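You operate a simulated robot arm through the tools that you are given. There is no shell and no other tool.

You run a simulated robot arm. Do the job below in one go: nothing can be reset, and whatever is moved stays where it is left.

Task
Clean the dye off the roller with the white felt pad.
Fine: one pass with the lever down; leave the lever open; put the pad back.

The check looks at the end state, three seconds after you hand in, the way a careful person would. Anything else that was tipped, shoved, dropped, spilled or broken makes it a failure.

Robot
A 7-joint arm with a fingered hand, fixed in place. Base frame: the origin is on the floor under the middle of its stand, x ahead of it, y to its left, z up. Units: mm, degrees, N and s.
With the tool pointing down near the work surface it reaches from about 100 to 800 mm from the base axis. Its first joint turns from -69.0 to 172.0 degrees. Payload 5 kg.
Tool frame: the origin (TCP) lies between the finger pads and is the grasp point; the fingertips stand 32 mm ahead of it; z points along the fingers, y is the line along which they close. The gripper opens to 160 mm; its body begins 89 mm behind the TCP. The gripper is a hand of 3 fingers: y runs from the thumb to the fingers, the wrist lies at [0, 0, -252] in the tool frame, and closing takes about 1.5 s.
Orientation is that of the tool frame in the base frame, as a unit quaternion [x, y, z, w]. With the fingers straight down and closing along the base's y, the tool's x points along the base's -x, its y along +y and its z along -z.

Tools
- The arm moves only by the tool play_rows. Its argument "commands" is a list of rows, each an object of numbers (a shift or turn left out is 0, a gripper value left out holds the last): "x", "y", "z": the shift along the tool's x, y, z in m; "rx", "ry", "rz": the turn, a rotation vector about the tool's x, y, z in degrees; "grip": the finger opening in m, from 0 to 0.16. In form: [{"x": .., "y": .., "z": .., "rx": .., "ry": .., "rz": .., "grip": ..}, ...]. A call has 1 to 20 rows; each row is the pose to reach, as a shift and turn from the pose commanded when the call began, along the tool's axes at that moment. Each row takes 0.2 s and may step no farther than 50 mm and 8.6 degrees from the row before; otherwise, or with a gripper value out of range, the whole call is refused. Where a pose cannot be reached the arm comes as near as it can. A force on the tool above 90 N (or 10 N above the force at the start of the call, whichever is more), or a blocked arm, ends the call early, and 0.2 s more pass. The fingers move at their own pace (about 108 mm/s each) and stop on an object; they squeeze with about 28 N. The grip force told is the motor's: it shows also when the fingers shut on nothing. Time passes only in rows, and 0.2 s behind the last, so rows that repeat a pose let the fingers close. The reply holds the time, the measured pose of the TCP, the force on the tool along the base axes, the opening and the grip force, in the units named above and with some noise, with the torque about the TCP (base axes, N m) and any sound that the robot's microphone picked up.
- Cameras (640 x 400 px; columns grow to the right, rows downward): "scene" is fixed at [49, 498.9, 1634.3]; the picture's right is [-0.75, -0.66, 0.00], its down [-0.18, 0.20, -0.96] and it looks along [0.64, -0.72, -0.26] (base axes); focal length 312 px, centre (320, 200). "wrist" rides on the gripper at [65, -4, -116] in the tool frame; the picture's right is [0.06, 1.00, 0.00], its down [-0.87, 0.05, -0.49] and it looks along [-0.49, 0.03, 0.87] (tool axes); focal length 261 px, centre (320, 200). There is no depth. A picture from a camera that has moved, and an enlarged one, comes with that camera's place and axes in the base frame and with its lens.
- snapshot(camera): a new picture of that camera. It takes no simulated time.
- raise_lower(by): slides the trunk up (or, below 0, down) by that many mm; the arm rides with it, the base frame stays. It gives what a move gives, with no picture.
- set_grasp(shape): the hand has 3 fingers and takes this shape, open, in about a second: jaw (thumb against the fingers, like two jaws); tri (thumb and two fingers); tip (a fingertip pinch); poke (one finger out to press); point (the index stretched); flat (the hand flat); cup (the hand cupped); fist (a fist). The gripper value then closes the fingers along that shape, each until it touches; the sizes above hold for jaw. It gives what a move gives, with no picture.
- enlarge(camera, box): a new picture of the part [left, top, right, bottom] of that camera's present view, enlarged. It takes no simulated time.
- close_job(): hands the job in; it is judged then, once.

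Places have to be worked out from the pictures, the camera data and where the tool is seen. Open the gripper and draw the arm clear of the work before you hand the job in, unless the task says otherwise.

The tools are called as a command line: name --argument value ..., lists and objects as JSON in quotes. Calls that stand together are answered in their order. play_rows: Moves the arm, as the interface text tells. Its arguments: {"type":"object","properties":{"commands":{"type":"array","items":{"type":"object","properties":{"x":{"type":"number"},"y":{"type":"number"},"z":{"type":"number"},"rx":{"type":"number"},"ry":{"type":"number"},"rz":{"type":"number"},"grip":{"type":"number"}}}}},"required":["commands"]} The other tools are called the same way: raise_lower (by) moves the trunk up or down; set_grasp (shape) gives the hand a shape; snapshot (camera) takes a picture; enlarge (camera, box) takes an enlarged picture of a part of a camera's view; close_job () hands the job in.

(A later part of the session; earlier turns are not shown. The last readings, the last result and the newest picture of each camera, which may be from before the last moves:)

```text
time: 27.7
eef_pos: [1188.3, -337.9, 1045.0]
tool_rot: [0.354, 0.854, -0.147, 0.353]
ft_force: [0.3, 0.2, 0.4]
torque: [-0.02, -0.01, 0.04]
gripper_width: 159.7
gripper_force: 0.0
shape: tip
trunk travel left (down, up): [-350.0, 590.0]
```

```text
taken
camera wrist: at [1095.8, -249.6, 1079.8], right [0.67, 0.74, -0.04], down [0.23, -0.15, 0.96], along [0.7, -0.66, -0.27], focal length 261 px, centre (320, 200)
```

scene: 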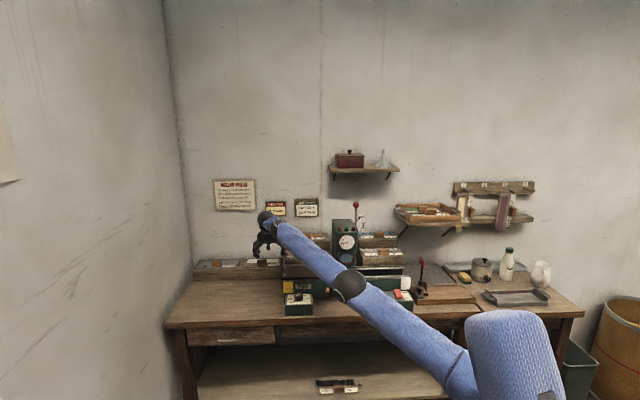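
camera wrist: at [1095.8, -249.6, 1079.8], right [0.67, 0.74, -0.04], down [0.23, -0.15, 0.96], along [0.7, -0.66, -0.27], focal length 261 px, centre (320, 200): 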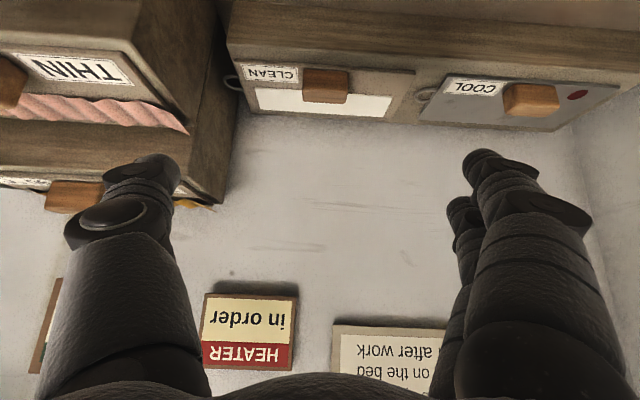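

Open shapes look identical, so I'll compare them closed to handle width (48 mm): first "tip", then "tri", then "jaw", here in free space.

play_rows --commands '[{"grip": 0.048}, {"grip": 0.048}, {"grip": 0.048}, {"grip": 0.048}]'

snapshot --camera "wrist"

set_grasp --shape "tri"

play_rows --commands '[{"grip": 0.048}, {"grip": 0.048}, {"grip": 0.048}, {"grip": 0.048}]'

snapshot --camera "wrist"

set_grasp --shape "jaw"

play_rows --commands '[{"grip": 0.048}, {"grip": 0.048}, {"grip": 0.048}, {"grip": 0.048}]'

snapshot --camera "wrist"

```text
time: 28.7
eef_pos: [1188.2, -336.8, 1045.8]
tool_rot: [0.354, 0.853, -0.147, 0.353]
ft_force: [-0.2, 0.4, -0.3]
torque: [0.0, 0.04, 0.01]
gripper_width: 48.3
gripper_force: 0.2
shape: tip
trunk travel left (down, up): [-350.0, 590.0]
```

```text
taken
camera wrist: at [1095.7, -249.6, 1079.8], right [0.67, 0.74, -0.04], down [0.23, -0.15, 0.96], along [0.7, -0.66, -0.27], focal length 261 px, centre (320, 200)
```

wrist: 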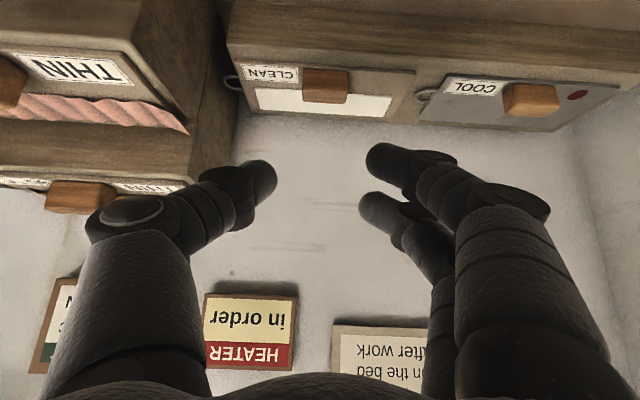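

```text
time: 29.6
eef_pos: [1187.0, -338.9, 1045.3]
tool_rot: [0.354, 0.854, -0.146, 0.353]
ft_force: [0.0, 0.3, 0.4]
torque: [-0.01, -0.04, -0.05]
gripper_width: 159.8
gripper_force: 0.0
shape: tri
trunk travel left (down, up): [-350.0, 590.0]
```

```text
time: 30.6
eef_pos: [1187.7, -338.1, 1044.6]
tool_rot: [0.354, 0.854, -0.147, 0.353]
ft_force: [-0.5, 0.6, 0.3]
torque: [0.0, 0.03, 0.01]
gripper_width: 48.6
gripper_force: 0.1
shape: tri
trunk travel left (down, up): [-350.0, 590.0]
```

```text
taken
camera wrist: at [1095.8, -249.6, 1079.8], right [0.67, 0.74, -0.04], down [0.23, -0.15, 0.96], along [0.7, -0.66, -0.27], focal length 261 px, centre (320, 200)
```

wrist: 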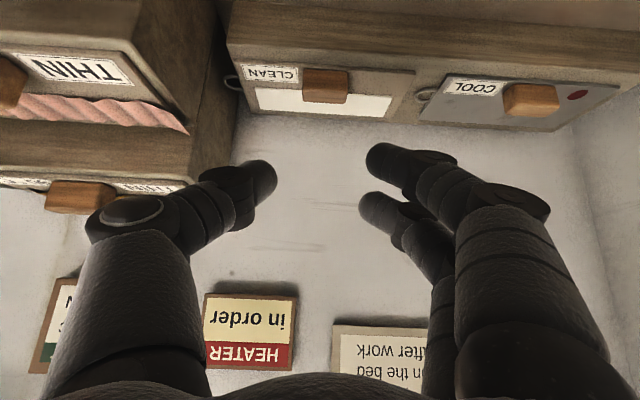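

```text
time: 31.5
eef_pos: [1188.1, -338.5, 1045.6]
tool_rot: [0.354, 0.854, -0.147, 0.353]
ft_force: [0.7, 0.1, -0.3]
torque: [0.03, 0.0, 0.02]
gripper_width: 160.0
gripper_force: 0.0
shape: jaw
trunk travel left (down, up): [-350.0, 590.0]
```

```text
time: 32.5
eef_pos: [1189.4, -337.5, 1045.3]
tool_rot: [0.353, 0.854, -0.145, 0.354]
ft_force: [-0.1, 0.3, 0.5]
torque: [0.02, 0.03, 0.02]
gripper_width: 48.7
gripper_force: 0.0
shape: jaw
trunk travel left (down, up): [-350.0, 590.0]
```

```text
taken
camera wrist: at [1095.7, -249.6, 1079.8], right [0.67, 0.74, -0.04], down [0.23, -0.15, 0.96], along [0.7, -0.66, -0.27], focal length 261 px, centre (320, 200)
```

wrist: 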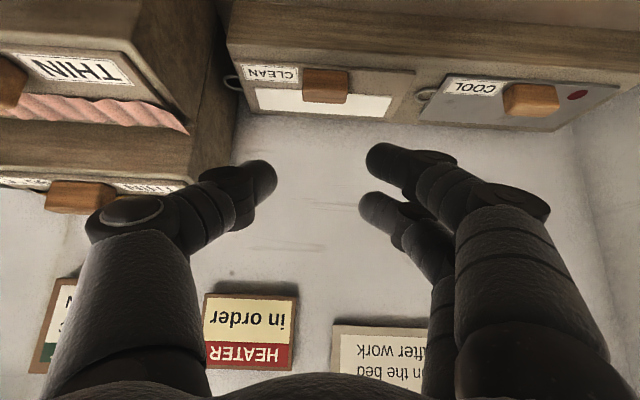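

All three shapes close the same way, so I stay with "jaw". At 45° tilt the two fingers and thumb should make a three-point hold on the handle; I'll approach to above the handle (z≈965) and then down to z≈925 with the fingers 90 mm open.

play_rows --commands '[{"x": -0.0041, "y": 0.002, "z": 0.0324, "grip": 0.09}, {"x": -0.0082, "y": 0.004, "z": 0.0647}, {"x": -0.0122, "y": 0.005, "z": 0.0971}, {"x": -0.0163, "y": 0.005, "z": 0.1294}, {"x": -0.0021, "y": 0.005, "z": 0.1436}, {"x": 0.012, "y": 0.005, "z": 0.1577}, {"x": 0.012, "y": 0.005, "z": 0.1577}]'

snapshot --camera "wrist"

```text
time: 34.1
eef_pos: [1264.3, -406.8, 924.9]
tool_rot: [0.355, 0.853, -0.147, 0.352]
ft_force: [0.2, -0.2, 0.0]
torque: [0.0, 0.0, -0.01]
gripper_width: 89.3
gripper_force: 0.1
shape: jaw
out of reach, approached as far as the arm can: row 4
trunk travel left (down, up): [-350.0, 590.0]
```

```text
taken
camera wrist: at [1171.9, -317.8, 959.6], right [0.68, 0.74, -0.04], down [0.23, -0.15, 0.96], along [0.7, -0.66, -0.27], focal length 261 px, centre (320, 200)
```

wrist: 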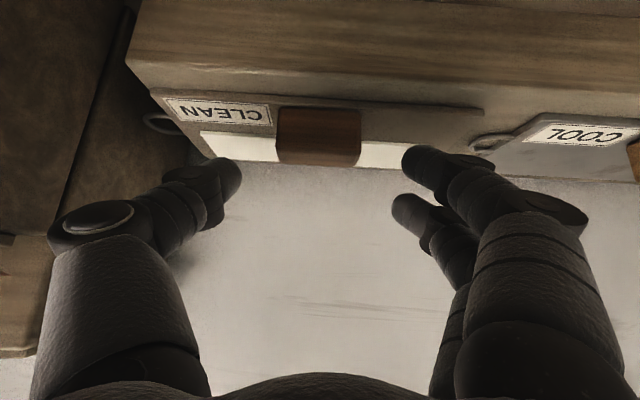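

Alignment is good (handle centred on the TCP line, its front face at depth ≈1187). I'll descend the last 22 mm to z≈903 before closing.

play_rows --commands '[{"x": 0.008, "z": 0.008}, {"x": 0.0152, "z": 0.0152}, {"x": 0.0152, "z": 0.0152}]'

snapshot --camera "wrist"

```text
time: 34.9
eef_pos: [1264.4, -406.2, 904.2]
tool_rot: [0.354, 0.854, -0.147, 0.353]
ft_force: [0.4, -0.2, 3.9]
torque: [0.14, -0.2, -0.01]
gripper_width: 89.5
gripper_force: 0.0
shape: jaw
trunk travel left (down, up): [-350.0, 590.0]
```

```text
taken
camera wrist: at [1171.7, -318.1, 938.9], right [0.67, 0.74, -0.04], down [0.23, -0.15, 0.96], along [0.7, -0.66, -0.27], focal length 261 px, centre (320, 200)
```

wrist: 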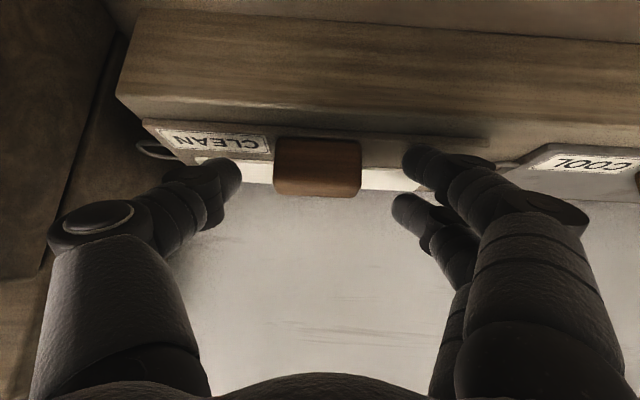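

A light 4 N touch at z=904 confirms finger tip at plate level. I'll raise ~1.5 mm and close the fingers on the handle.

play_rows --commands '[{"x": -0.0011, "z": -0.0011}, {"x": -0.0011, "z": -0.0011, "grip": 0.06}, {"x": -0.0011, "z": -0.0011, "grip": 0.04}, {"x": -0.0011, "z": -0.0011, "grip": 0.02}, {"x": -0.0011, "z": -0.0011, "grip": 0.0}, {"x": -0.0011, "z": -0.0011, "grip": 0.0}, {"x": -0.0011, "z": -0.0011, "grip": 0.0}]'

snapshot --camera "wrist"

enlarge --camera "wrist" --box '[220, 90, 420, 240]'

```text
time: 36.5
eef_pos: [1263.6, -407.7, 905.8]
tool_rot: [0.353, 0.854, -0.147, 0.354]
ft_force: [-1.2, -0.1, 1.1]
torque: [0.08, -0.13, 0.0]
gripper_width: 43.2
gripper_force: 28.0
shape: jaw
trunk travel left (down, up): [-350.0, 590.0]
```

```text
taken
camera wrist: at [1171.2, -318.9, 939.4], right [0.67, 0.74, -0.04], down [0.23, -0.15, 0.96], along [0.7, -0.66, -0.27], focal length 261 px, centre (320, 200)
```

wrist: 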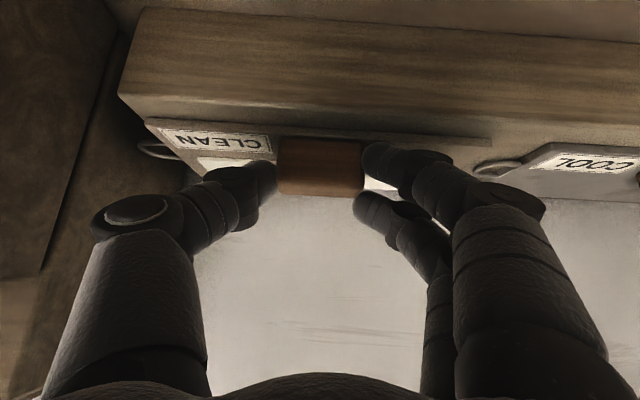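

```text
2.67 times, centred on (320, 165) of wrist
camera zoom: at [1171.2, -318.9, 939.4], right [0.67, 0.74, -0.04], down [0.23, -0.15, 0.96], along [0.7, -0.66, -0.27], focal length 695 px, centre (320, 293)
```

zoom: 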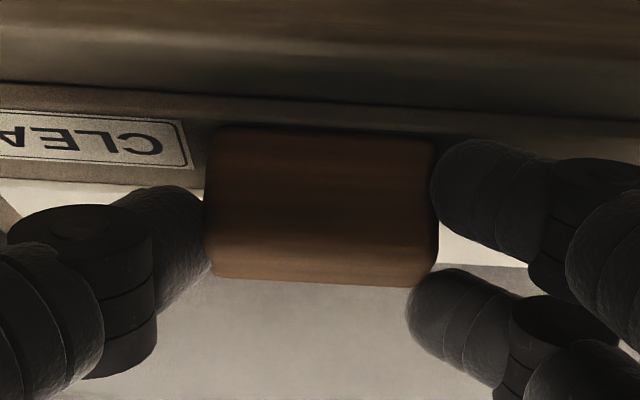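

The handle is held (43 mm, 28 N), with finger A on the end face, finger B at the top corner and thumb opposite. I'll lift slowly by 20 mm and check that the pad stays level.

play_rows --commands '[{"x": -0.0035, "z": -0.0035}, {"x": -0.007, "z": -0.007}, {"x": -0.0106, "z": -0.0106}, {"x": -0.0141, "z": -0.0141}, {"x": -0.0141, "z": -0.0141}]'

snapshot --camera "wrist"

enlarge --camera "scene" --box '[190, 220, 310, 300]'

```text
time: 37.7
eef_pos: [1263.8, -408.2, 925.1]
tool_rot: [0.354, 0.853, -0.147, 0.354]
ft_force: [-0.2, 0.0, -0.6]
torque: [0.03, 0.05, 0.05]
gripper_width: 40.3
gripper_force: 27.9
shape: jaw
trunk travel left (down, up): [-350.0, 590.0]
```

```text
taken
camera wrist: at [1171.6, -319.8, 959.8], right [0.67, 0.74, -0.04], down [0.23, -0.15, 0.96], along [0.7, -0.66, -0.27], focal length 261 px, centre (320, 200)
```

wrist: 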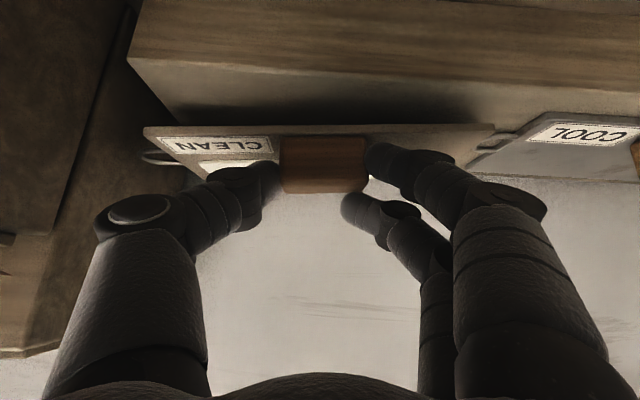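

```text
5.00 times, centred on (250, 260) of scene
camera zoom: at [49.0, 498.9, 1634.3], right [-0.75, -0.66, 0.0], down [-0.18, 0.2, -0.96], along [0.64, -0.72, -0.26], focal length 1562 px, centre (670, -100)
```

zoom: 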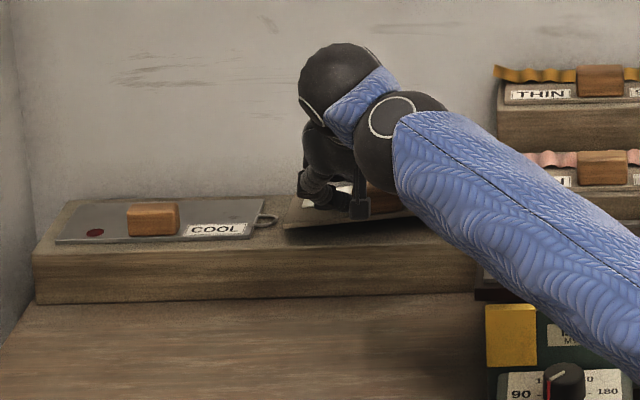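

The pad came up, though it rolled about 3–4° (left end slightly lower) as finger B rode onto the top edge. It looks stable; I'll raise further and draw it back slowly, then check the hold again.

play_rows --commands '[{"x": -0.0106, "z": -0.0106}, {"x": -0.0212, "z": -0.0212}, {"x": -0.0318, "z": -0.0318}, {"x": -0.0424, "z": -0.0424}, {"x": -0.053, "z": -0.053}, {"x": -0.0636, "z": -0.0636}, {"x": -0.0672, "z": -0.0672}, {"x": -0.0672, "z": -0.0672}]'

snapshot --camera "wrist"

enlarge --camera "scene" --box '[190, 190, 350, 300]'

```text
time: 39.5
eef_pos: [1251.8, -407.5, 1016.9]
tool_rot: [0.353, 0.854, -0.148, 0.353]
ft_force: [6.4, 8.1, -2.3]
torque: [0.44, -0.28, 0.34]
gripper_width: 39.7
gripper_force: 28.2
shape: jaw
out of reach, approached as far as the arm can: row 3, 4, 5, 6, 7, 8
trunk travel left (down, up): [-350.0, 590.0]
```

```text
taken
camera wrist: at [1159.5, -318.2, 1051.2], right [0.67, 0.74, -0.04], down [0.23, -0.15, 0.96], along [0.7, -0.66, -0.27], focal length 261 px, centre (320, 200)
```

wrist: 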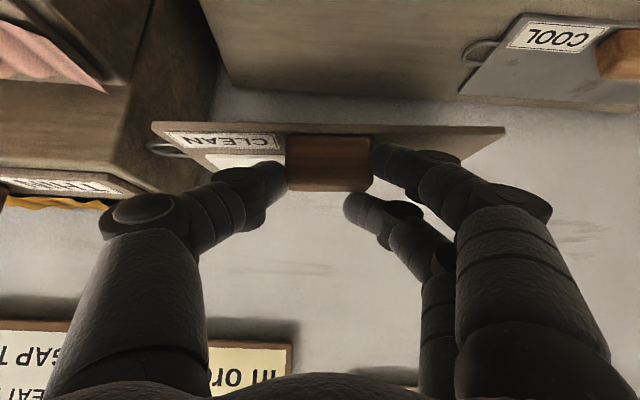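

```text
3.64 times, centred on (270, 245) of scene
camera zoom: at [49.0, 498.9, 1634.3], right [-0.75, -0.66, 0.0], down [-0.18, 0.2, -0.96], along [0.64, -0.72, -0.26], focal length 1136 px, centre (502, 36)
```

zoom: 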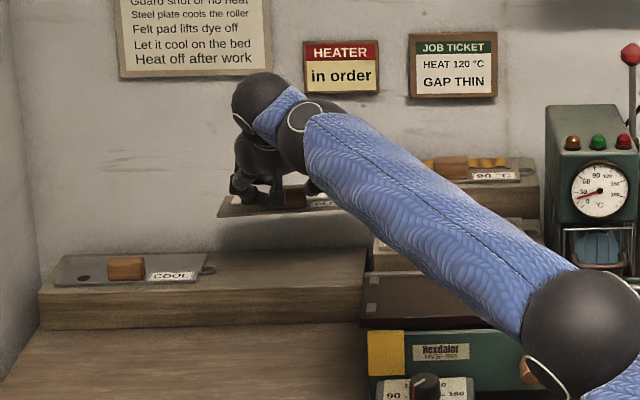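

The arm hit its reach limit while rising and drifted ~9 mm right, with ~10 N sideways – the pad's end loop probably brushed the THIN rack side. I'll shift left and draw back out toward the front immediately.

play_rows --commands '[{"x": 0.006, "y": 0.012, "z": -0.006}, {"x": 0.02, "y": 0.015, "z": -0.02}, {"x": 0.04, "y": 0.015, "z": -0.04}, {"x": 0.06, "y": 0.015, "z": -0.06}, {"x": 0.08, "y": 0.015, "z": -0.08}, {"x": 0.1, "y": 0.015, "z": -0.1}, {"x": 0.115, "y": 0.015, "z": -0.115}, {"x": 0.115, "y": 0.015, "z": -0.115}]'

snapshot --camera "wrist"

enlarge --camera "scene" --box '[190, 190, 350, 300]'

```text
time: 41.3
eef_pos: [1148.3, -285.7, 1012.8]
tool_rot: [0.357, 0.855, -0.141, 0.35]
ft_force: [-0.7, 1.8, -3.1]
torque: [-0.31, -0.06, -0.14]
gripper_width: 37.8
gripper_force: 28.3
shape: jaw
trunk travel left (down, up): [-350.0, 590.0]
```

```text
taken
camera wrist: at [1055.3, -197.5, 1049.0], right [0.68, 0.74, -0.04], down [0.23, -0.16, 0.96], along [0.7, -0.66, -0.28], focal length 261 px, centre (320, 200)
```

wrist: 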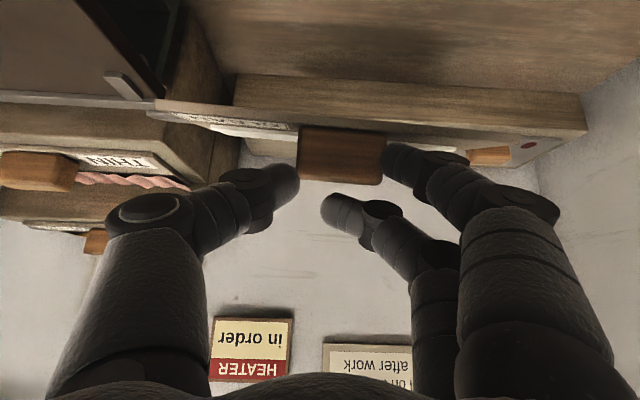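

```text
3.64 times, centred on (270, 245) of scene
camera zoom: at [49.0, 498.9, 1634.3], right [-0.75, -0.66, 0.0], down [-0.18, 0.2, -0.96], along [0.64, -0.72, -0.26], focal length 1136 px, centre (502, 36)
```

zoom: 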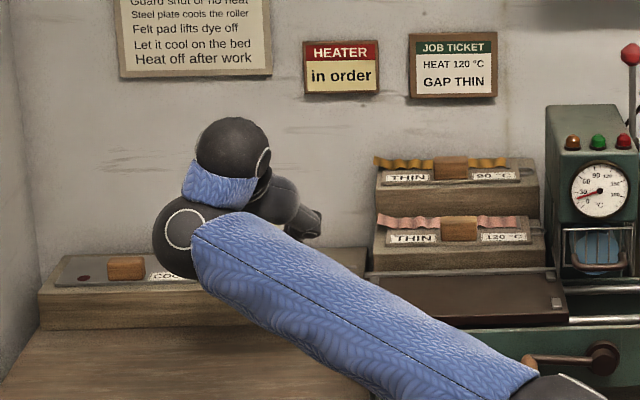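

The grip opening shrank to 37.8 mm and the pad seems to have pitched in the fingers. Let me look closer before moving on.

enlarge --camera "wrist" --box '[120, 60, 440, 240]'

enlarge --camera "scene" --box '[210, 210, 290, 270]'

```text
2.00 times, centred on (280, 150) of wrist
camera zoom: at [1055.3, -197.5, 1049.0], right [0.68, 0.74, -0.04], down [0.23, -0.16, 0.96], along [0.7, -0.66, -0.28], focal length 521 px, centre (400, 300)
```

zoom: 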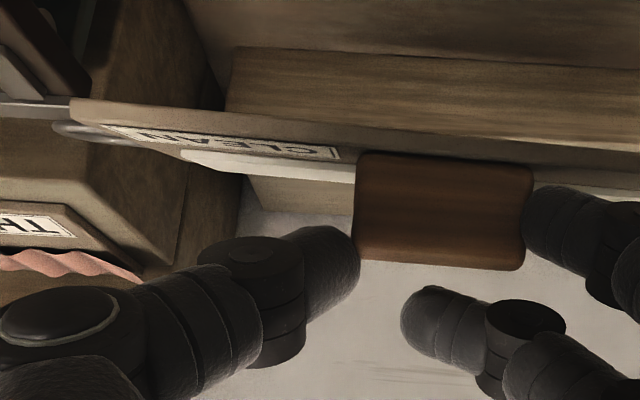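

```text
6.67 times, centred on (250, 240) of scene
camera zoom: at [49.0, 498.9, 1634.3], right [-0.75, -0.66, 0.0], down [-0.18, 0.2, -0.96], along [0.64, -0.72, -0.26], focal length 2083 px, centre (787, -67)
```

zoom: 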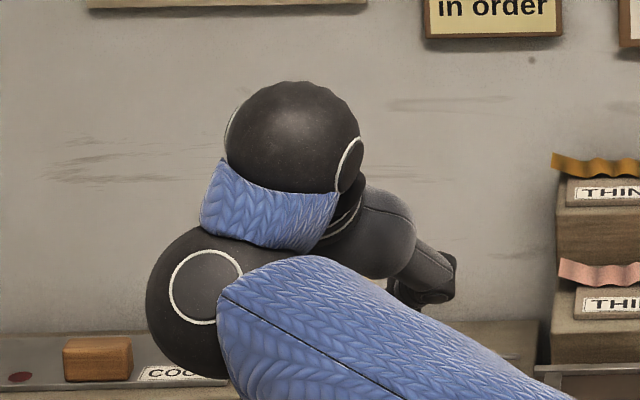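

The pad seems to have swung in the grip from the quick retreat. I'll hold still a moment and look again to judge its settled attitude.

play_rows --commands '[{"x": 0}, {"x": 0}, {"x": 0}]'

enlarge --camera "wrist" --box '[100, 60, 580, 260]'

snapshot --camera "scene"

```text
time: 42.1
eef_pos: [1148.6, -282.6, 1016.4]
tool_rot: [0.353, 0.854, -0.146, 0.354]
ft_force: [0.3, -1.2, -0.7]
torque: [0.02, 0.03, 0.01]
gripper_width: 37.3
gripper_force: 28.0
shape: jaw
trunk travel left (down, up): [-350.0, 590.0]
```

```text
1.33 times, centred on (340, 160) of wrist
camera zoom: at [1055.1, -194.1, 1050.4], right [0.67, 0.74, -0.04], down [0.23, -0.15, 0.96], along [0.7, -0.66, -0.27], focal length 348 px, centre (293, 253)
```

zoom: 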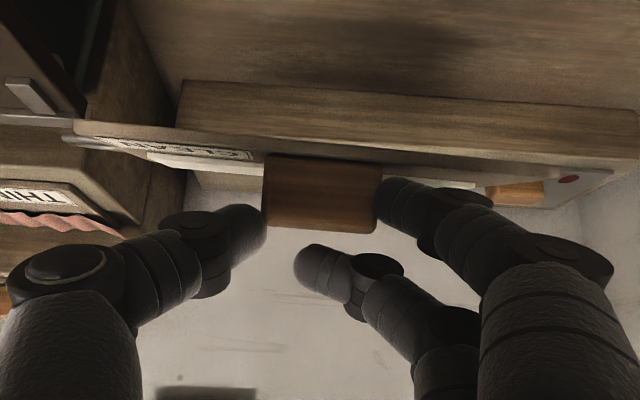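

```text
taken
```

scene: 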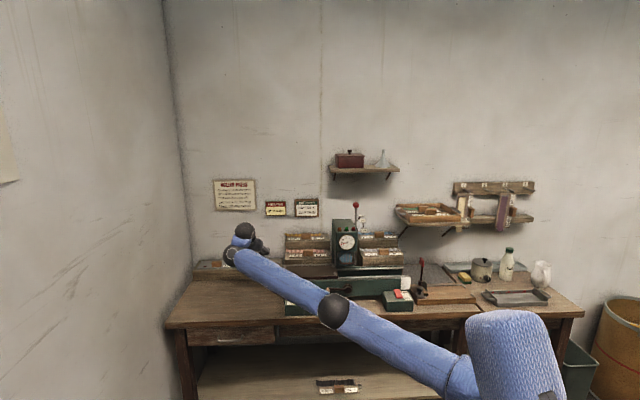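

The pad is held mainly by thumb and one finger, pitched ~15° – too loose to place precisely. I'll slowly bring it over the open bench area in front of the rack, set it down there, and re-grip it with a steeper hand.

play_rows --commands '[{"x": 0.004, "y": 0.003, "z": -0.004}, {"x": 0.012, "y": 0.009, "z": -0.012}, {"x": 0.02, "y": 0.015, "z": -0.02}, {"x": 0.028, "y": 0.021, "z": -0.028}, {"x": 0.035, "y": 0.027, "z": -0.035}, {"x": 0.0389, "y": 0.03, "z": -0.0389}, {"x": 0.0439, "y": 0.03, "z": -0.0339}, {"x": 0.0539, "y": 0.03, "z": -0.0239}, {"x": 0.0639, "y": 0.03, "z": -0.0139}, {"x": 0.0739, "y": 0.03, "z": -0.0039}, {"x": 0.0839, "y": 0.03, "z": 0.0061}, {"x": 0.0939, "y": 0.03, "z": 0.0161}, {"x": 0.1039, "y": 0.03, "z": 0.0261}, {"x": 0.1096, "y": 0.03, "z": 0.0318}, {"x": 0.1096, "y": 0.03, "z": 0.0318}]'

snapshot --camera "wrist"

snapshot --camera "scene"

```text
time: 45.3
eef_pos: [1128.3, -221.7, 917.1]
tool_rot: [0.353, 0.854, -0.146, 0.354]
ft_force: [0.8, 0.7, -1.6]
torque: [0.01, 0.0, 0.03]
gripper_width: 37.8
gripper_force: 27.6
shape: jaw
trunk travel left (down, up): [-350.0, 590.0]
```

```text
taken
camera wrist: at [1036.1, -133.2, 951.9], right [0.67, 0.74, -0.04], down [0.23, -0.15, 0.96], along [0.7, -0.66, -0.27], focal length 261 px, centre (320, 200)
```

wrist: 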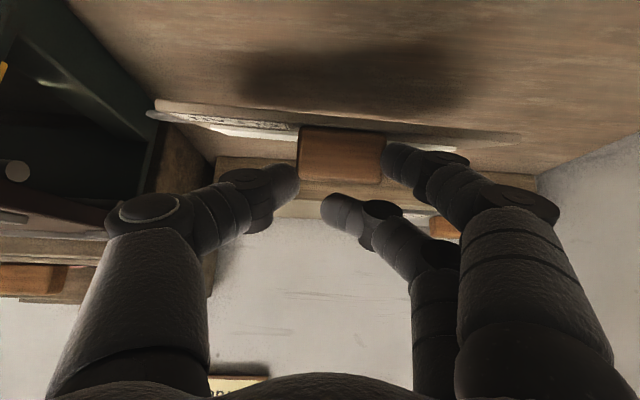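

```text
taken
```

scene: 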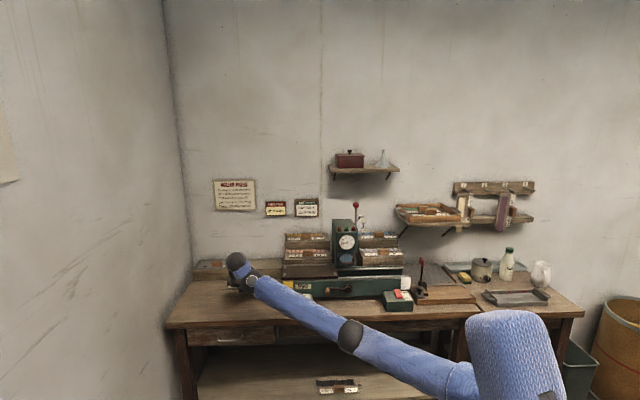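

The hold stayed steady at this slower speed. I'll continue lowering to z≈847, just above where the pad should meet the bench, then check.

play_rows --commands '[{"x": 0.005, "z": 0.005}, {"x": 0.013, "z": 0.013}, {"x": 0.021, "z": 0.021}, {"x": 0.029, "z": 0.029}, {"x": 0.037, "z": 0.037}, {"x": 0.044, "z": 0.044}, {"x": 0.0495, "z": 0.0495}, {"x": 0.0495, "z": 0.0495}]'

snapshot --camera "wrist"

enlarge --camera "scene" --box '[180, 230, 300, 310]'

```text
time: 47.1
eef_pos: [1129.1, -222.1, 848.3]
tool_rot: [0.354, 0.853, -0.147, 0.354]
ft_force: [0.1, 0.7, 6.1]
torque: [-0.19, -0.26, -0.08]
gripper_width: 37.8
gripper_force: 27.7
shape: jaw
trunk travel left (down, up): [-350.0, 590.0]
```

```text
taken
camera wrist: at [1035.8, -133.1, 883.0], right [0.67, 0.74, -0.04], down [0.23, -0.15, 0.96], along [0.7, -0.66, -0.27], focal length 261 px, centre (320, 200)
```

wrist: 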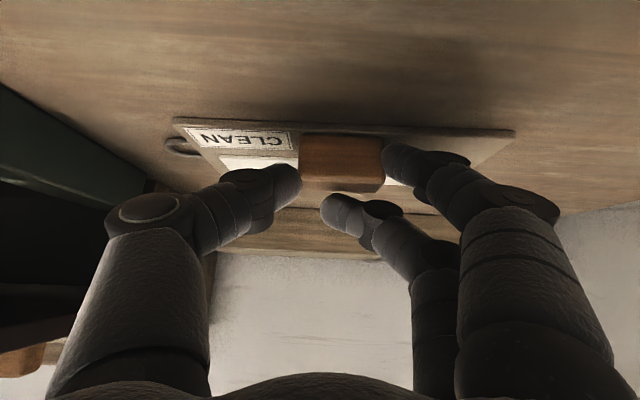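

```text
5.00 times, centred on (240, 270) of scene
camera zoom: at [49.0, 498.9, 1634.3], right [-0.75, -0.66, 0.0], down [-0.18, 0.2, -0.96], along [0.64, -0.72, -0.26], focal length 1562 px, centre (720, -150)
```

zoom: 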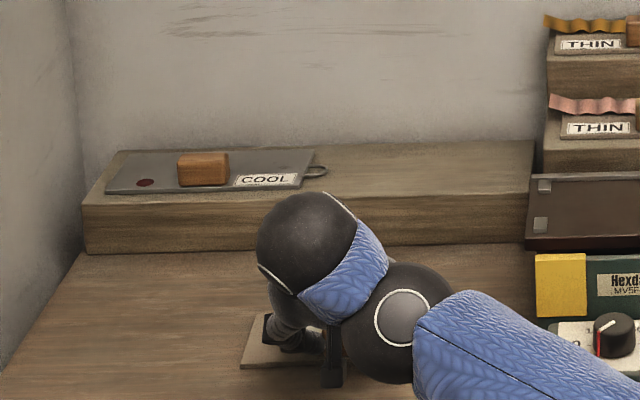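

The pad is touching (6 N) and has levelled out against the bench. I'll lower in 2 mm steps a little further to seat it.

play_rows --commands '[{"x": 0.0014, "z": 0.0014}, {"x": 0.0028, "z": 0.0028}, {"x": 0.0042, "z": 0.0042}, {"x": 0.0042, "z": 0.0042}]'

snapshot --camera "wrist"

```text
time: 48.1
eef_pos: [1127.5, -222.6, 847.5]
tool_rot: [0.353, 0.853, -0.145, 0.356]
ft_force: [11.8, -1.2, 37.4]
torque: [-0.27, -1.04, -0.06]
gripper_width: 39.6
gripper_force: 27.4
shape: jaw
trunk travel left (down, up): [-350.0, 590.0]
```

```text
taken
camera wrist: at [1034.8, -133.7, 881.4], right [0.67, 0.74, -0.04], down [0.22, -0.15, 0.96], along [0.7, -0.66, -0.26], focal length 261 px, centre (320, 200)
```

wrist: 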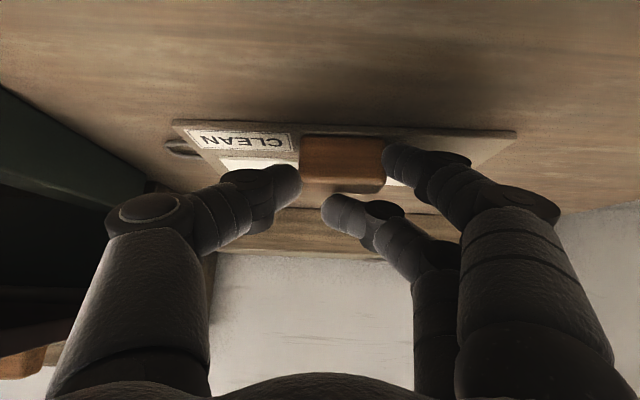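

37 N with no further descent means the pad is fully seated. I'll relax the downward push, open the fingers to 90 mm, and lift straight up.

play_rows --commands '[{"x": -0.0038, "z": -0.0038}, {"x": -0.0038, "z": -0.0038, "grip": 0.05}, {"x": -0.0038, "z": -0.0038, "grip": 0.07}, {"x": -0.0038, "z": -0.0038, "grip": 0.1}, {"x": -0.0038, "z": -0.0038, "grip": 0.1}, {"x": -0.0138, "z": -0.0138}, {"x": -0.0288, "z": -0.0288}, {"x": -0.0488, "z": -0.0488}, {"x": -0.0738, "z": -0.0738}, {"x": -0.1, "z": -0.1}, {"x": -0.1, "z": -0.1}]'

snapshot --camera "wrist"

snapshot --camera "scene"

```text
time: 50.5
eef_pos: [1128.7, -222.9, 982.9]
tool_rot: [0.353, 0.854, -0.146, 0.354]
ft_force: [0.0, -0.2, -0.1]
torque: [-0.05, 0.01, 0.0]
gripper_width: 99.4
gripper_force: 0.0
shape: jaw
trunk travel left (down, up): [-350.0, 590.0]
```

```text
taken
camera wrist: at [1035.6, -134.5, 1016.9], right [0.67, 0.74, -0.04], down [0.23, -0.15, 0.96], along [0.7, -0.66, -0.27], focal length 261 px, centre (320, 200)
```

wrist: 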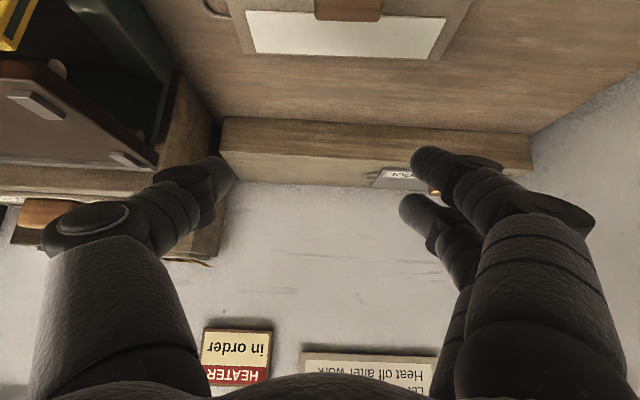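

```text
taken
```

scene: 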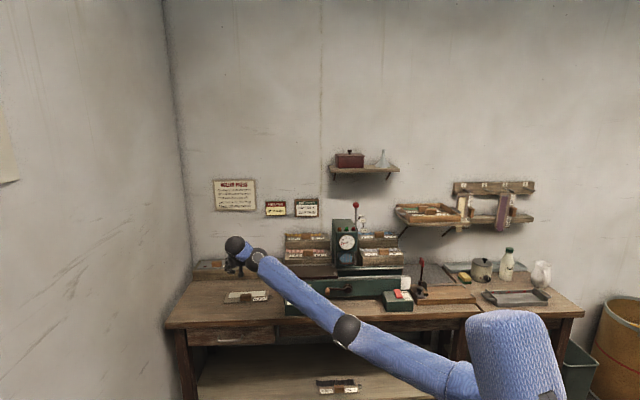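

The pad is resting on the open bench in front of the rack. I'll tilt the hand up to about 20° from vertical here (well within reach) to view and re-grip it squarely.

play_rows --commands '[{"ry": 7}, {"ry": 14}, {"ry": 20}, {"ry": 25}, {"ry": 25}]'

snapshot --camera "wrist"

enlarge --camera "scene" --box '[180, 220, 340, 320]'

```text
time: 51.7
eef_pos: [1128.4, -222.9, 981.6]
tool_rot: [0.377, 0.91, -0.066, 0.16]
ft_force: [-0.3, 0.0, 0.1]
torque: [0.02, -0.01, 0.02]
gripper_width: 99.4
gripper_force: 0.0
shape: jaw
trunk travel left (down, up): [-350.0, 590.0]
```

```text
taken
camera wrist: at [1055.9, -153.1, 1067.1], right [0.66, 0.75, -0.02], down [0.5, -0.42, 0.76], along [0.56, -0.51, -0.65], focal length 261 px, centre (320, 200)
```

wrist: 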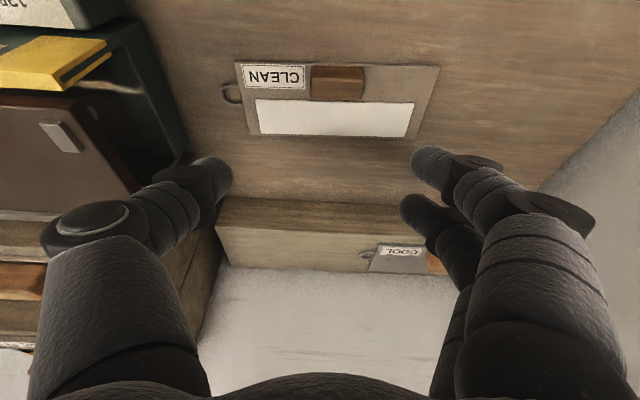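

```text
4.00 times, centred on (260, 270) of scene
camera zoom: at [49.0, 498.9, 1634.3], right [-0.75, -0.66, 0.0], down [-0.18, 0.2, -0.96], along [0.64, -0.72, -0.26], focal length 1250 px, centre (560, -80)
```

zoom: 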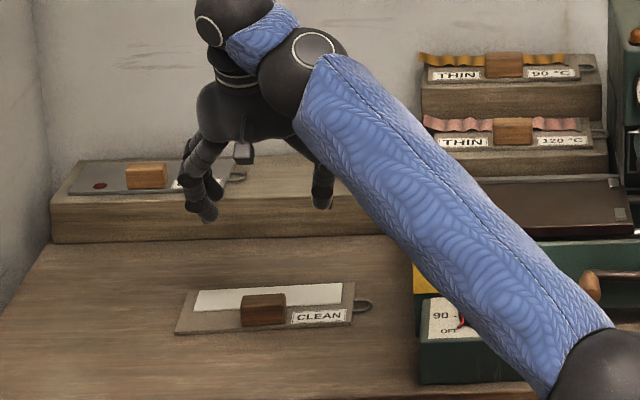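

The pad lies nearly square on the bench (yawed ~2°), handle centre about left=657, depth=971. I'll line the hand up over it with matching yaw and descend to z≈880.

play_rows --commands '[{"x": -0.0026, "y": 0.0055, "z": 0.001, "rx": -0.25, "rz": -0.7}, {"x": -0.0052, "y": 0.011, "z": 0.0019, "rx": -0.5, "rz": -1.4}, {"x": -0.0078, "y": 0.0165, "z": 0.0028, "rx": -0.75, "rz": -2.07}, {"x": 0.0058, "y": 0.0165, "z": 0.0404, "rx": -0.75, "rz": -2.07}, {"x": 0.0178, "y": 0.0165, "z": 0.0732, "rx": -0.75, "rz": -2.07}, {"x": 0.0264, "y": 0.0165, "z": 0.0968, "rx": -0.75, "rz": -2.07}, {"x": 0.0264, "y": 0.0165, "z": 0.0968, "rx": -0.75, "rz": -2.07}]'

snapshot --camera "wrist"

```text
time: 53.3
eef_pos: [1144.6, -214.3, 882.4]
tool_rot: [0.359, 0.917, -0.063, 0.162]
ft_force: [0.4, 0.1, -0.6]
torque: [0.02, 0.0, 0.01]
gripper_width: 99.5
gripper_force: 0.0
shape: jaw
trunk travel left (down, up): [-350.0, 590.0]
```

```text
taken
camera wrist: at [1069.3, -149.3, 967.9], right [0.64, 0.77, -0.02], down [0.51, -0.4, 0.76], along [0.58, -0.49, -0.65], focal length 261 px, centre (320, 200)
```

wrist: 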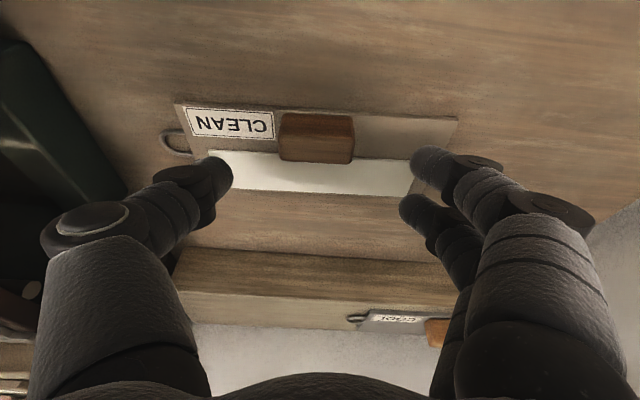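

The hand is now parallel to the pad, with the handle ~3 mm to one side. I'll correct that and descend to z≈848.

play_rows --commands '[{"x": 0.004, "y": -0.003, "z": 0.014}, {"x": 0.0075, "y": -0.003, "z": 0.025}, {"x": 0.0099, "y": -0.003, "z": 0.033}, {"x": 0.0099, "y": -0.003, "z": 0.033}]'

snapshot --camera "wrist"

```text
time: 54.3
eef_pos: [1146.6, -219.5, 847.9]
tool_rot: [0.359, 0.917, -0.063, 0.162]
ft_force: [0.6, -0.2, -0.3]
torque: [-0.02, 0.01, -0.04]
gripper_width: 99.8
gripper_force: 0.1
shape: jaw
trunk travel left (down, up): [-350.0, 590.0]
```

```text
taken
camera wrist: at [1069.9, -153.1, 932.9], right [0.64, 0.77, -0.02], down [0.51, -0.4, 0.76], along [0.58, -0.49, -0.65], focal length 261 px, centre (320, 200)
```

wrist: 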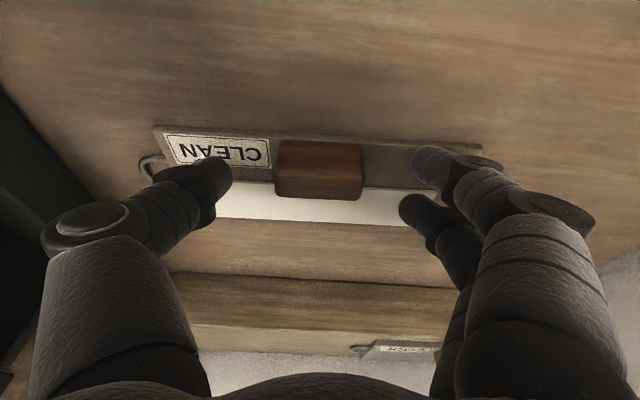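

No contact yet at z=848. I'll descend 4 mm more and read the force.

play_rows --commands '[{"x": 0.0007, "z": 0.0019}, {"x": 0.0014, "z": 0.0038}, {"x": 0.0014, "z": 0.0038}]'

```text
time: 55.1
eef_pos: [1146.9, -219.5, 843.3]
tool_rot: [0.36, 0.917, -0.063, 0.161]
ft_force: [0.4, -0.8, 0.1]
torque: [0.06, 0.02, 0.04]
gripper_width: 99.7
gripper_force: 0.1
shape: jaw
trunk travel left (down, up): [-350.0, 590.0]
```

Still no contact at z=843; another 3 mm down.

play_rows --commands '[{"x": 0.0005, "z": 0.0014}, {"x": 0.001, "z": 0.0028}, {"x": 0.001, "z": 0.0028}]'

enlarge --camera "wrist" --box '[140, 120, 500, 260]'

```text
time: 55.9
eef_pos: [1146.0, -220.1, 841.2]
tool_rot: [0.36, 0.917, -0.063, 0.161]
ft_force: [-0.8, 0.7, 8.1]
torque: [0.48, -0.32, 0.05]
gripper_width: 99.2
gripper_force: 0.1
shape: jaw
trunk travel left (down, up): [-350.0, 590.0]
```

```text
1.78 times, centred on (320, 190) of wrist
camera zoom: at [1069.5, -153.5, 927.4], right [0.64, 0.77, -0.02], down [0.51, -0.4, 0.76], along [0.58, -0.49, -0.65], focal length 463 px, centre (320, 218)
```

zoom: 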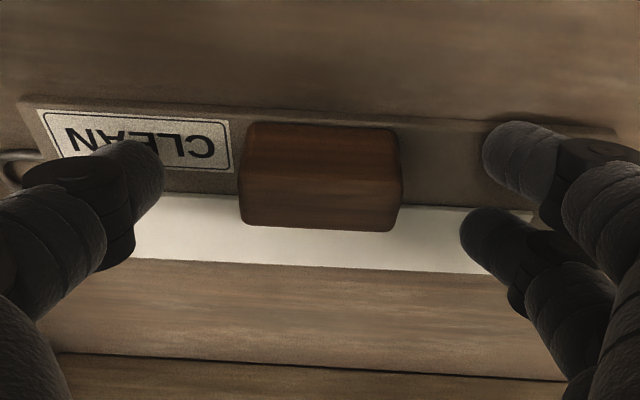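

Finger A touches the plate at z≈841 (8 N). I'll lift 1.5 mm and close on the handle.

play_rows --commands '[{"x": -0.0007, "z": -0.0019}, {"x": -0.0007, "z": -0.0019, "grip": 0.07}, {"x": -0.0007, "z": -0.0019, "grip": 0.055}, {"x": -0.0007, "z": -0.0019, "grip": 0.04}, {"x": -0.0007, "z": -0.0019, "grip": 0.02}, {"x": -0.0007, "z": -0.0019, "grip": 0.0}, {"x": -0.0007, "z": -0.0019, "grip": 0.0}, {"x": -0.0007, "z": -0.0019, "grip": 0.0}]'

enlarge --camera "wrist" --box '[140, 120, 500, 260]'

```text
time: 57.7
eef_pos: [1146.1, -220.1, 842.7]
tool_rot: [0.359, 0.917, -0.063, 0.161]
ft_force: [0.1, 0.5, 0.0]
torque: [0.02, -0.03, -0.05]
gripper_width: 43.8
gripper_force: 27.6
shape: jaw
trunk travel left (down, up): [-350.0, 590.0]
```

```text
1.78 times, centred on (320, 190) of wrist
camera zoom: at [1070.2, -153.4, 927.9], right [0.64, 0.77, -0.02], down [0.51, -0.4, 0.76], along [0.58, -0.49, -0.65], focal length 463 px, centre (320, 218)
```

zoom: 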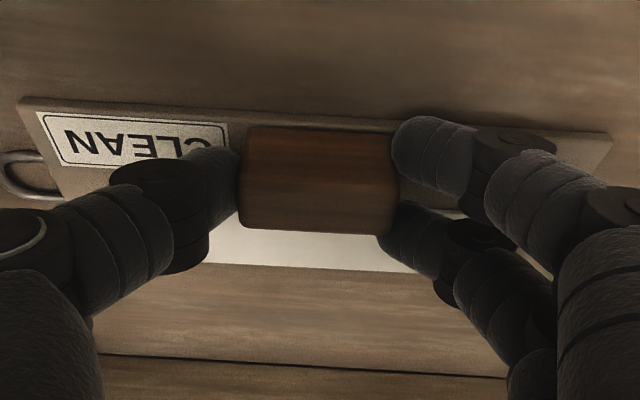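

A proper three-point grip now: both fingers on the left end, thumb on the right. I'll lift slowly 40 mm and check the pad's attitude.

play_rows --commands '[{"x": -0.0017, "z": -0.0047}, {"x": -0.0044, "z": -0.0122}, {"x": -0.0072, "z": -0.0197}, {"x": -0.0099, "z": -0.0273}, {"x": -0.0126, "z": -0.0348}, {"x": -0.0137, "z": -0.0376}, {"x": -0.0137, "z": -0.0376}]'

snapshot --camera "wrist"

enlarge --camera "scene" --box '[180, 220, 340, 320]'

```text
time: 59.3
eef_pos: [1146.4, -219.4, 883.8]
tool_rot: [0.36, 0.917, -0.064, 0.161]
ft_force: [0.3, -0.9, -1.4]
torque: [0.02, 0.01, -0.02]
gripper_width: 43.9
gripper_force: 28.2
shape: jaw
trunk travel left (down, up): [-350.0, 590.0]
```

```text
taken
camera wrist: at [1070.1, -153.2, 968.5], right [0.64, 0.77, -0.02], down [0.51, -0.4, 0.76], along [0.58, -0.49, -0.65], focal length 261 px, centre (320, 200)
```

wrist: 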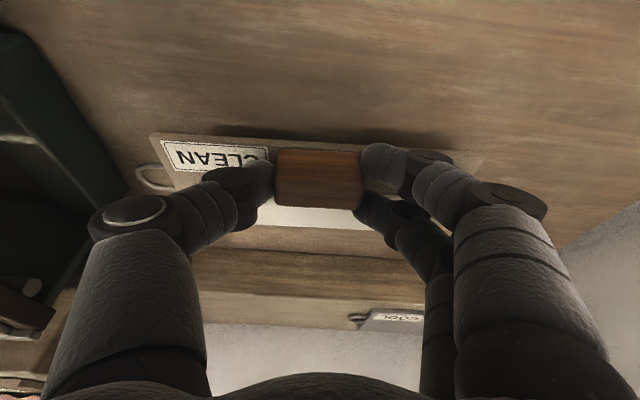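

```text
4.00 times, centred on (260, 270) of scene
camera zoom: at [49.0, 498.9, 1634.3], right [-0.75, -0.66, 0.0], down [-0.18, 0.2, -0.96], along [0.64, -0.72, -0.26], focal length 1250 px, centre (560, -80)
```

zoom: 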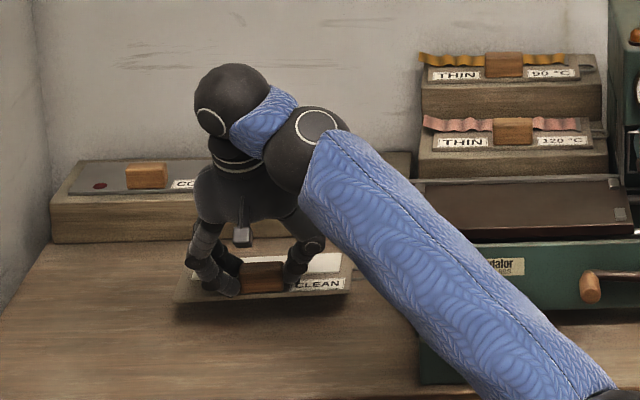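

The pad hangs level in the grip. I'll raise it slowly and draw back a bit (with the 2° yaw undone) so I can carry it over the front of the press and view the bed.

play_rows --commands '[{"x": -0.0009, "z": -0.0052, "rx": 0.02, "rz": 0.05}, {"x": -0.0027, "z": -0.0156, "rx": 0.05, "rz": 0.15}, {"x": -0.0055, "z": -0.0312, "rx": 0.1, "rz": 0.3}, {"x": -0.0082, "z": -0.0468, "rx": 0.17, "rz": 0.47}, {"x": -0.011, "z": -0.0624, "rx": 0.25, "rz": 0.7}, {"x": -0.0137, "z": -0.078, "rx": 0.33, "rz": 0.9}, {"x": -0.0165, "z": -0.0936, "rx": 0.4, "rz": 1.1}, {"x": -0.0192, "z": -0.1092, "rx": 0.47, "rz": 1.3}, {"x": -0.0219, "z": -0.1248, "rx": 0.54, "rz": 1.5}, {"x": -0.0247, "z": -0.1405, "rx": 0.62, "rz": 1.7}, {"x": -0.0274, "z": -0.1561, "rx": 0.69, "rz": 1.9}, {"x": -0.0302, "z": -0.1717, "rx": 0.75, "rz": 2.07}, {"x": -0.0329, "z": -0.1873, "rx": 0.75, "rz": 2.07}, {"x": -0.0356, "z": -0.2029, "rx": 0.75, "rz": 2.07}, {"x": -0.0384, "z": -0.2185, "rx": 0.75, "rz": 2.07}, {"x": -0.0411, "z": -0.2341, "rx": 0.75, "rz": 2.07}, {"x": -0.0434, "z": -0.2471, "rx": 0.75, "rz": 2.07}, {"x": -0.0448, "z": -0.2549, "rx": 0.75, "rz": 2.07}, {"x": -0.0457, "z": -0.2601, "rx": 0.75, "rz": 2.07}, {"x": -0.0457, "z": -0.2601, "rx": 0.75, "rz": 2.07}]'

snapshot --camera "wrist"

snapshot --camera "scene"

```text
time: 63.5
eef_pos: [1113.6, -188.1, 1142.9]
tool_rot: [0.376, 0.91, -0.066, 0.16]
ft_force: [0.4, -0.2, -1.0]
torque: [-0.01, 0.02, 0.0]
gripper_width: 44.0
gripper_force: 28.3
shape: jaw
trunk travel left (down, up): [-350.0, 590.0]
```

```text
taken
camera wrist: at [1039.2, -119.6, 1227.8], right [0.66, 0.75, -0.02], down [0.5, -0.42, 0.76], along [0.56, -0.51, -0.65], focal length 261 px, centre (320, 200)
```

wrist: 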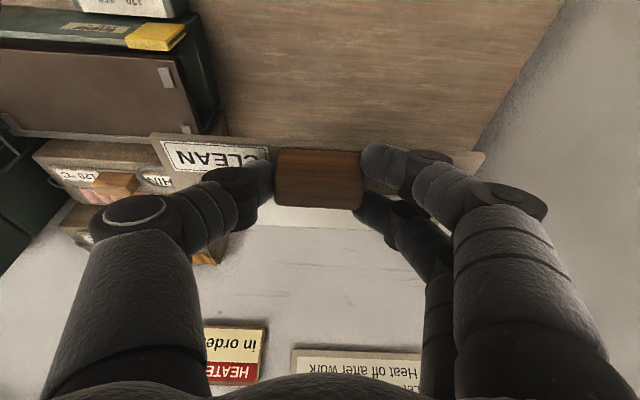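

```text
taken
```

scene: 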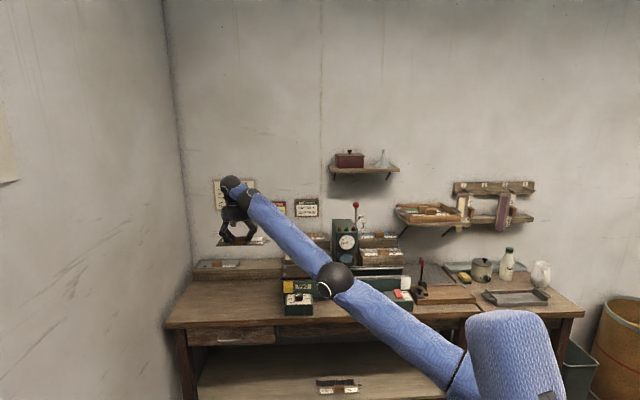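

Pad stays level. I'll move it right by 170 mm slowly toward the bed to get a good view of the bed and its corner blocks.

play_rows --commands '[{"y": -0.004}, {"y": -0.012}, {"y": -0.024}, {"y": -0.04}, {"y": -0.056}, {"y": -0.072}, {"y": -0.088}, {"y": -0.104}, {"y": -0.12}, {"y": -0.136}, {"y": -0.15}, {"y": -0.16}, {"y": -0.167}, {"y": -0.17}, {"y": -0.17}]'

snapshot --camera "wrist"

enlarge --camera "wrist" --box '[20, 0, 300, 180]'

```text
time: 66.7
eef_pos: [1061.1, -301.0, 1163.9]
tool_rot: [0.377, 0.91, -0.068, 0.16]
ft_force: [1.3, -0.1, -0.6]
torque: [0.0, 0.05, 0.03]
gripper_width: 43.9
gripper_force: 28.6
shape: jaw
out of reach, approached as far as the arm can: row 3, 6, 7, 8, 9, 10, 11, 12, 13, 14, 15
trunk travel left (down, up): [-350.0, 590.0]
```

```text
taken
camera wrist: at [987.1, -231.2, 1248.6], right [0.66, 0.75, -0.02], down [0.5, -0.42, 0.76], along [0.56, -0.52, -0.65], focal length 261 px, centre (320, 200)
```

wrist: 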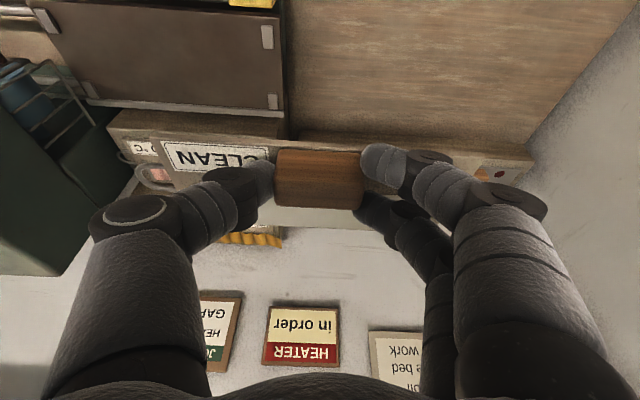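

```text
2.22 times, centred on (160, 90) of wrist
camera zoom: at [987.1, -231.2, 1248.6], right [0.66, 0.75, -0.02], down [0.5, -0.42, 0.76], along [0.56, -0.52, -0.65], focal length 579 px, centre (676, 444)
```

zoom: 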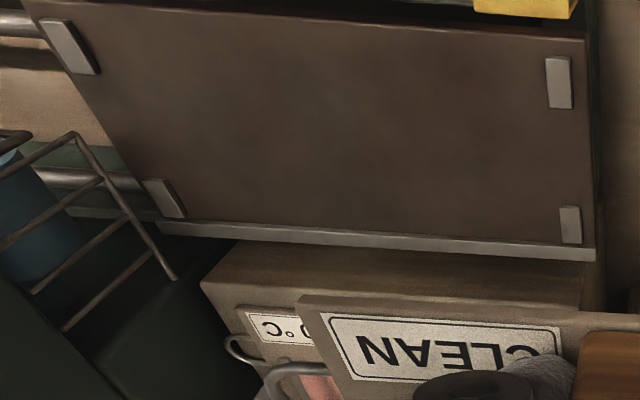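

The hand drifted due to a joint limit (the arm needs a higher shoulder for a near-vertical tool), but the pad is still held well. The bed shows four small raised bars: left pair at ≈479, right pair at ≈255, so the 200 mm pad centres at left≈367, between depth ≈952–1038. I'll raise the trunk 150 mm to free the wrist.

raise_lower --by 150

play_rows --commands '[{"x": 0.005, "z": 0.004}, {"x": 0.015, "z": 0.012}, {"x": 0.028, "z": 0.022}, {"x": 0.04, "z": 0.035}, {"x": 0.052, "z": 0.048}, {"x": 0.064, "z": 0.06}, {"x": 0.074, "z": 0.072}, {"x": 0.08, "z": 0.08}, {"x": 0.08, "z": 0.08}]'

snapshot --camera "wrist"

snapshot --camera "scene"

```text
time: 68.5
eef_pos: [1060.7, -300.5, 1314.0]
tool_rot: [0.377, 0.91, -0.066, 0.16]
ft_force: [0.1, 0.6, -0.5]
torque: [0.03, 0.02, 0.02]
gripper_width: 43.7
gripper_force: 27.9
shape: jaw
trunk travel left (down, up): [-500.0, 440.0]
```

```text
time: 70.5
eef_pos: [1080.0, -270.0, 1214.6]
tool_rot: [0.377, 0.91, -0.065, 0.161]
ft_force: [0.4, -1.0, -0.5]
torque: [0.05, 0.03, 0.01]
gripper_width: 43.9
gripper_force: 28.0
shape: jaw
out of reach, approached as far as the arm can: row 1, 2, 3, 4, 5, 6, 7, 8, 9
trunk travel left (down, up): [-500.0, 440.0]
```

```text
taken
camera wrist: at [1006.6, -200.2, 1299.8], right [0.66, 0.75, -0.02], down [0.5, -0.42, 0.76], along [0.56, -0.51, -0.65], focal length 261 px, centre (320, 200)
```

wrist: 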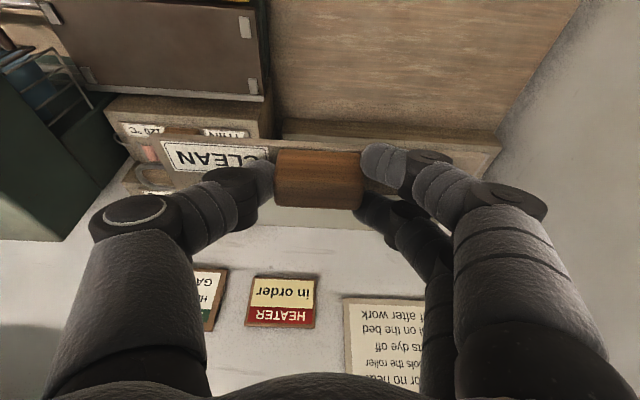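

```text
taken
```

scene: 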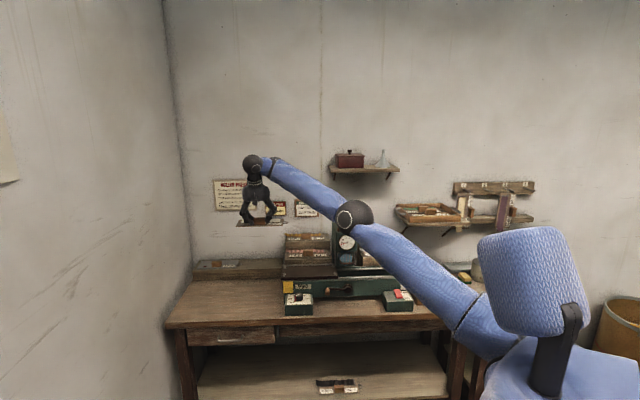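

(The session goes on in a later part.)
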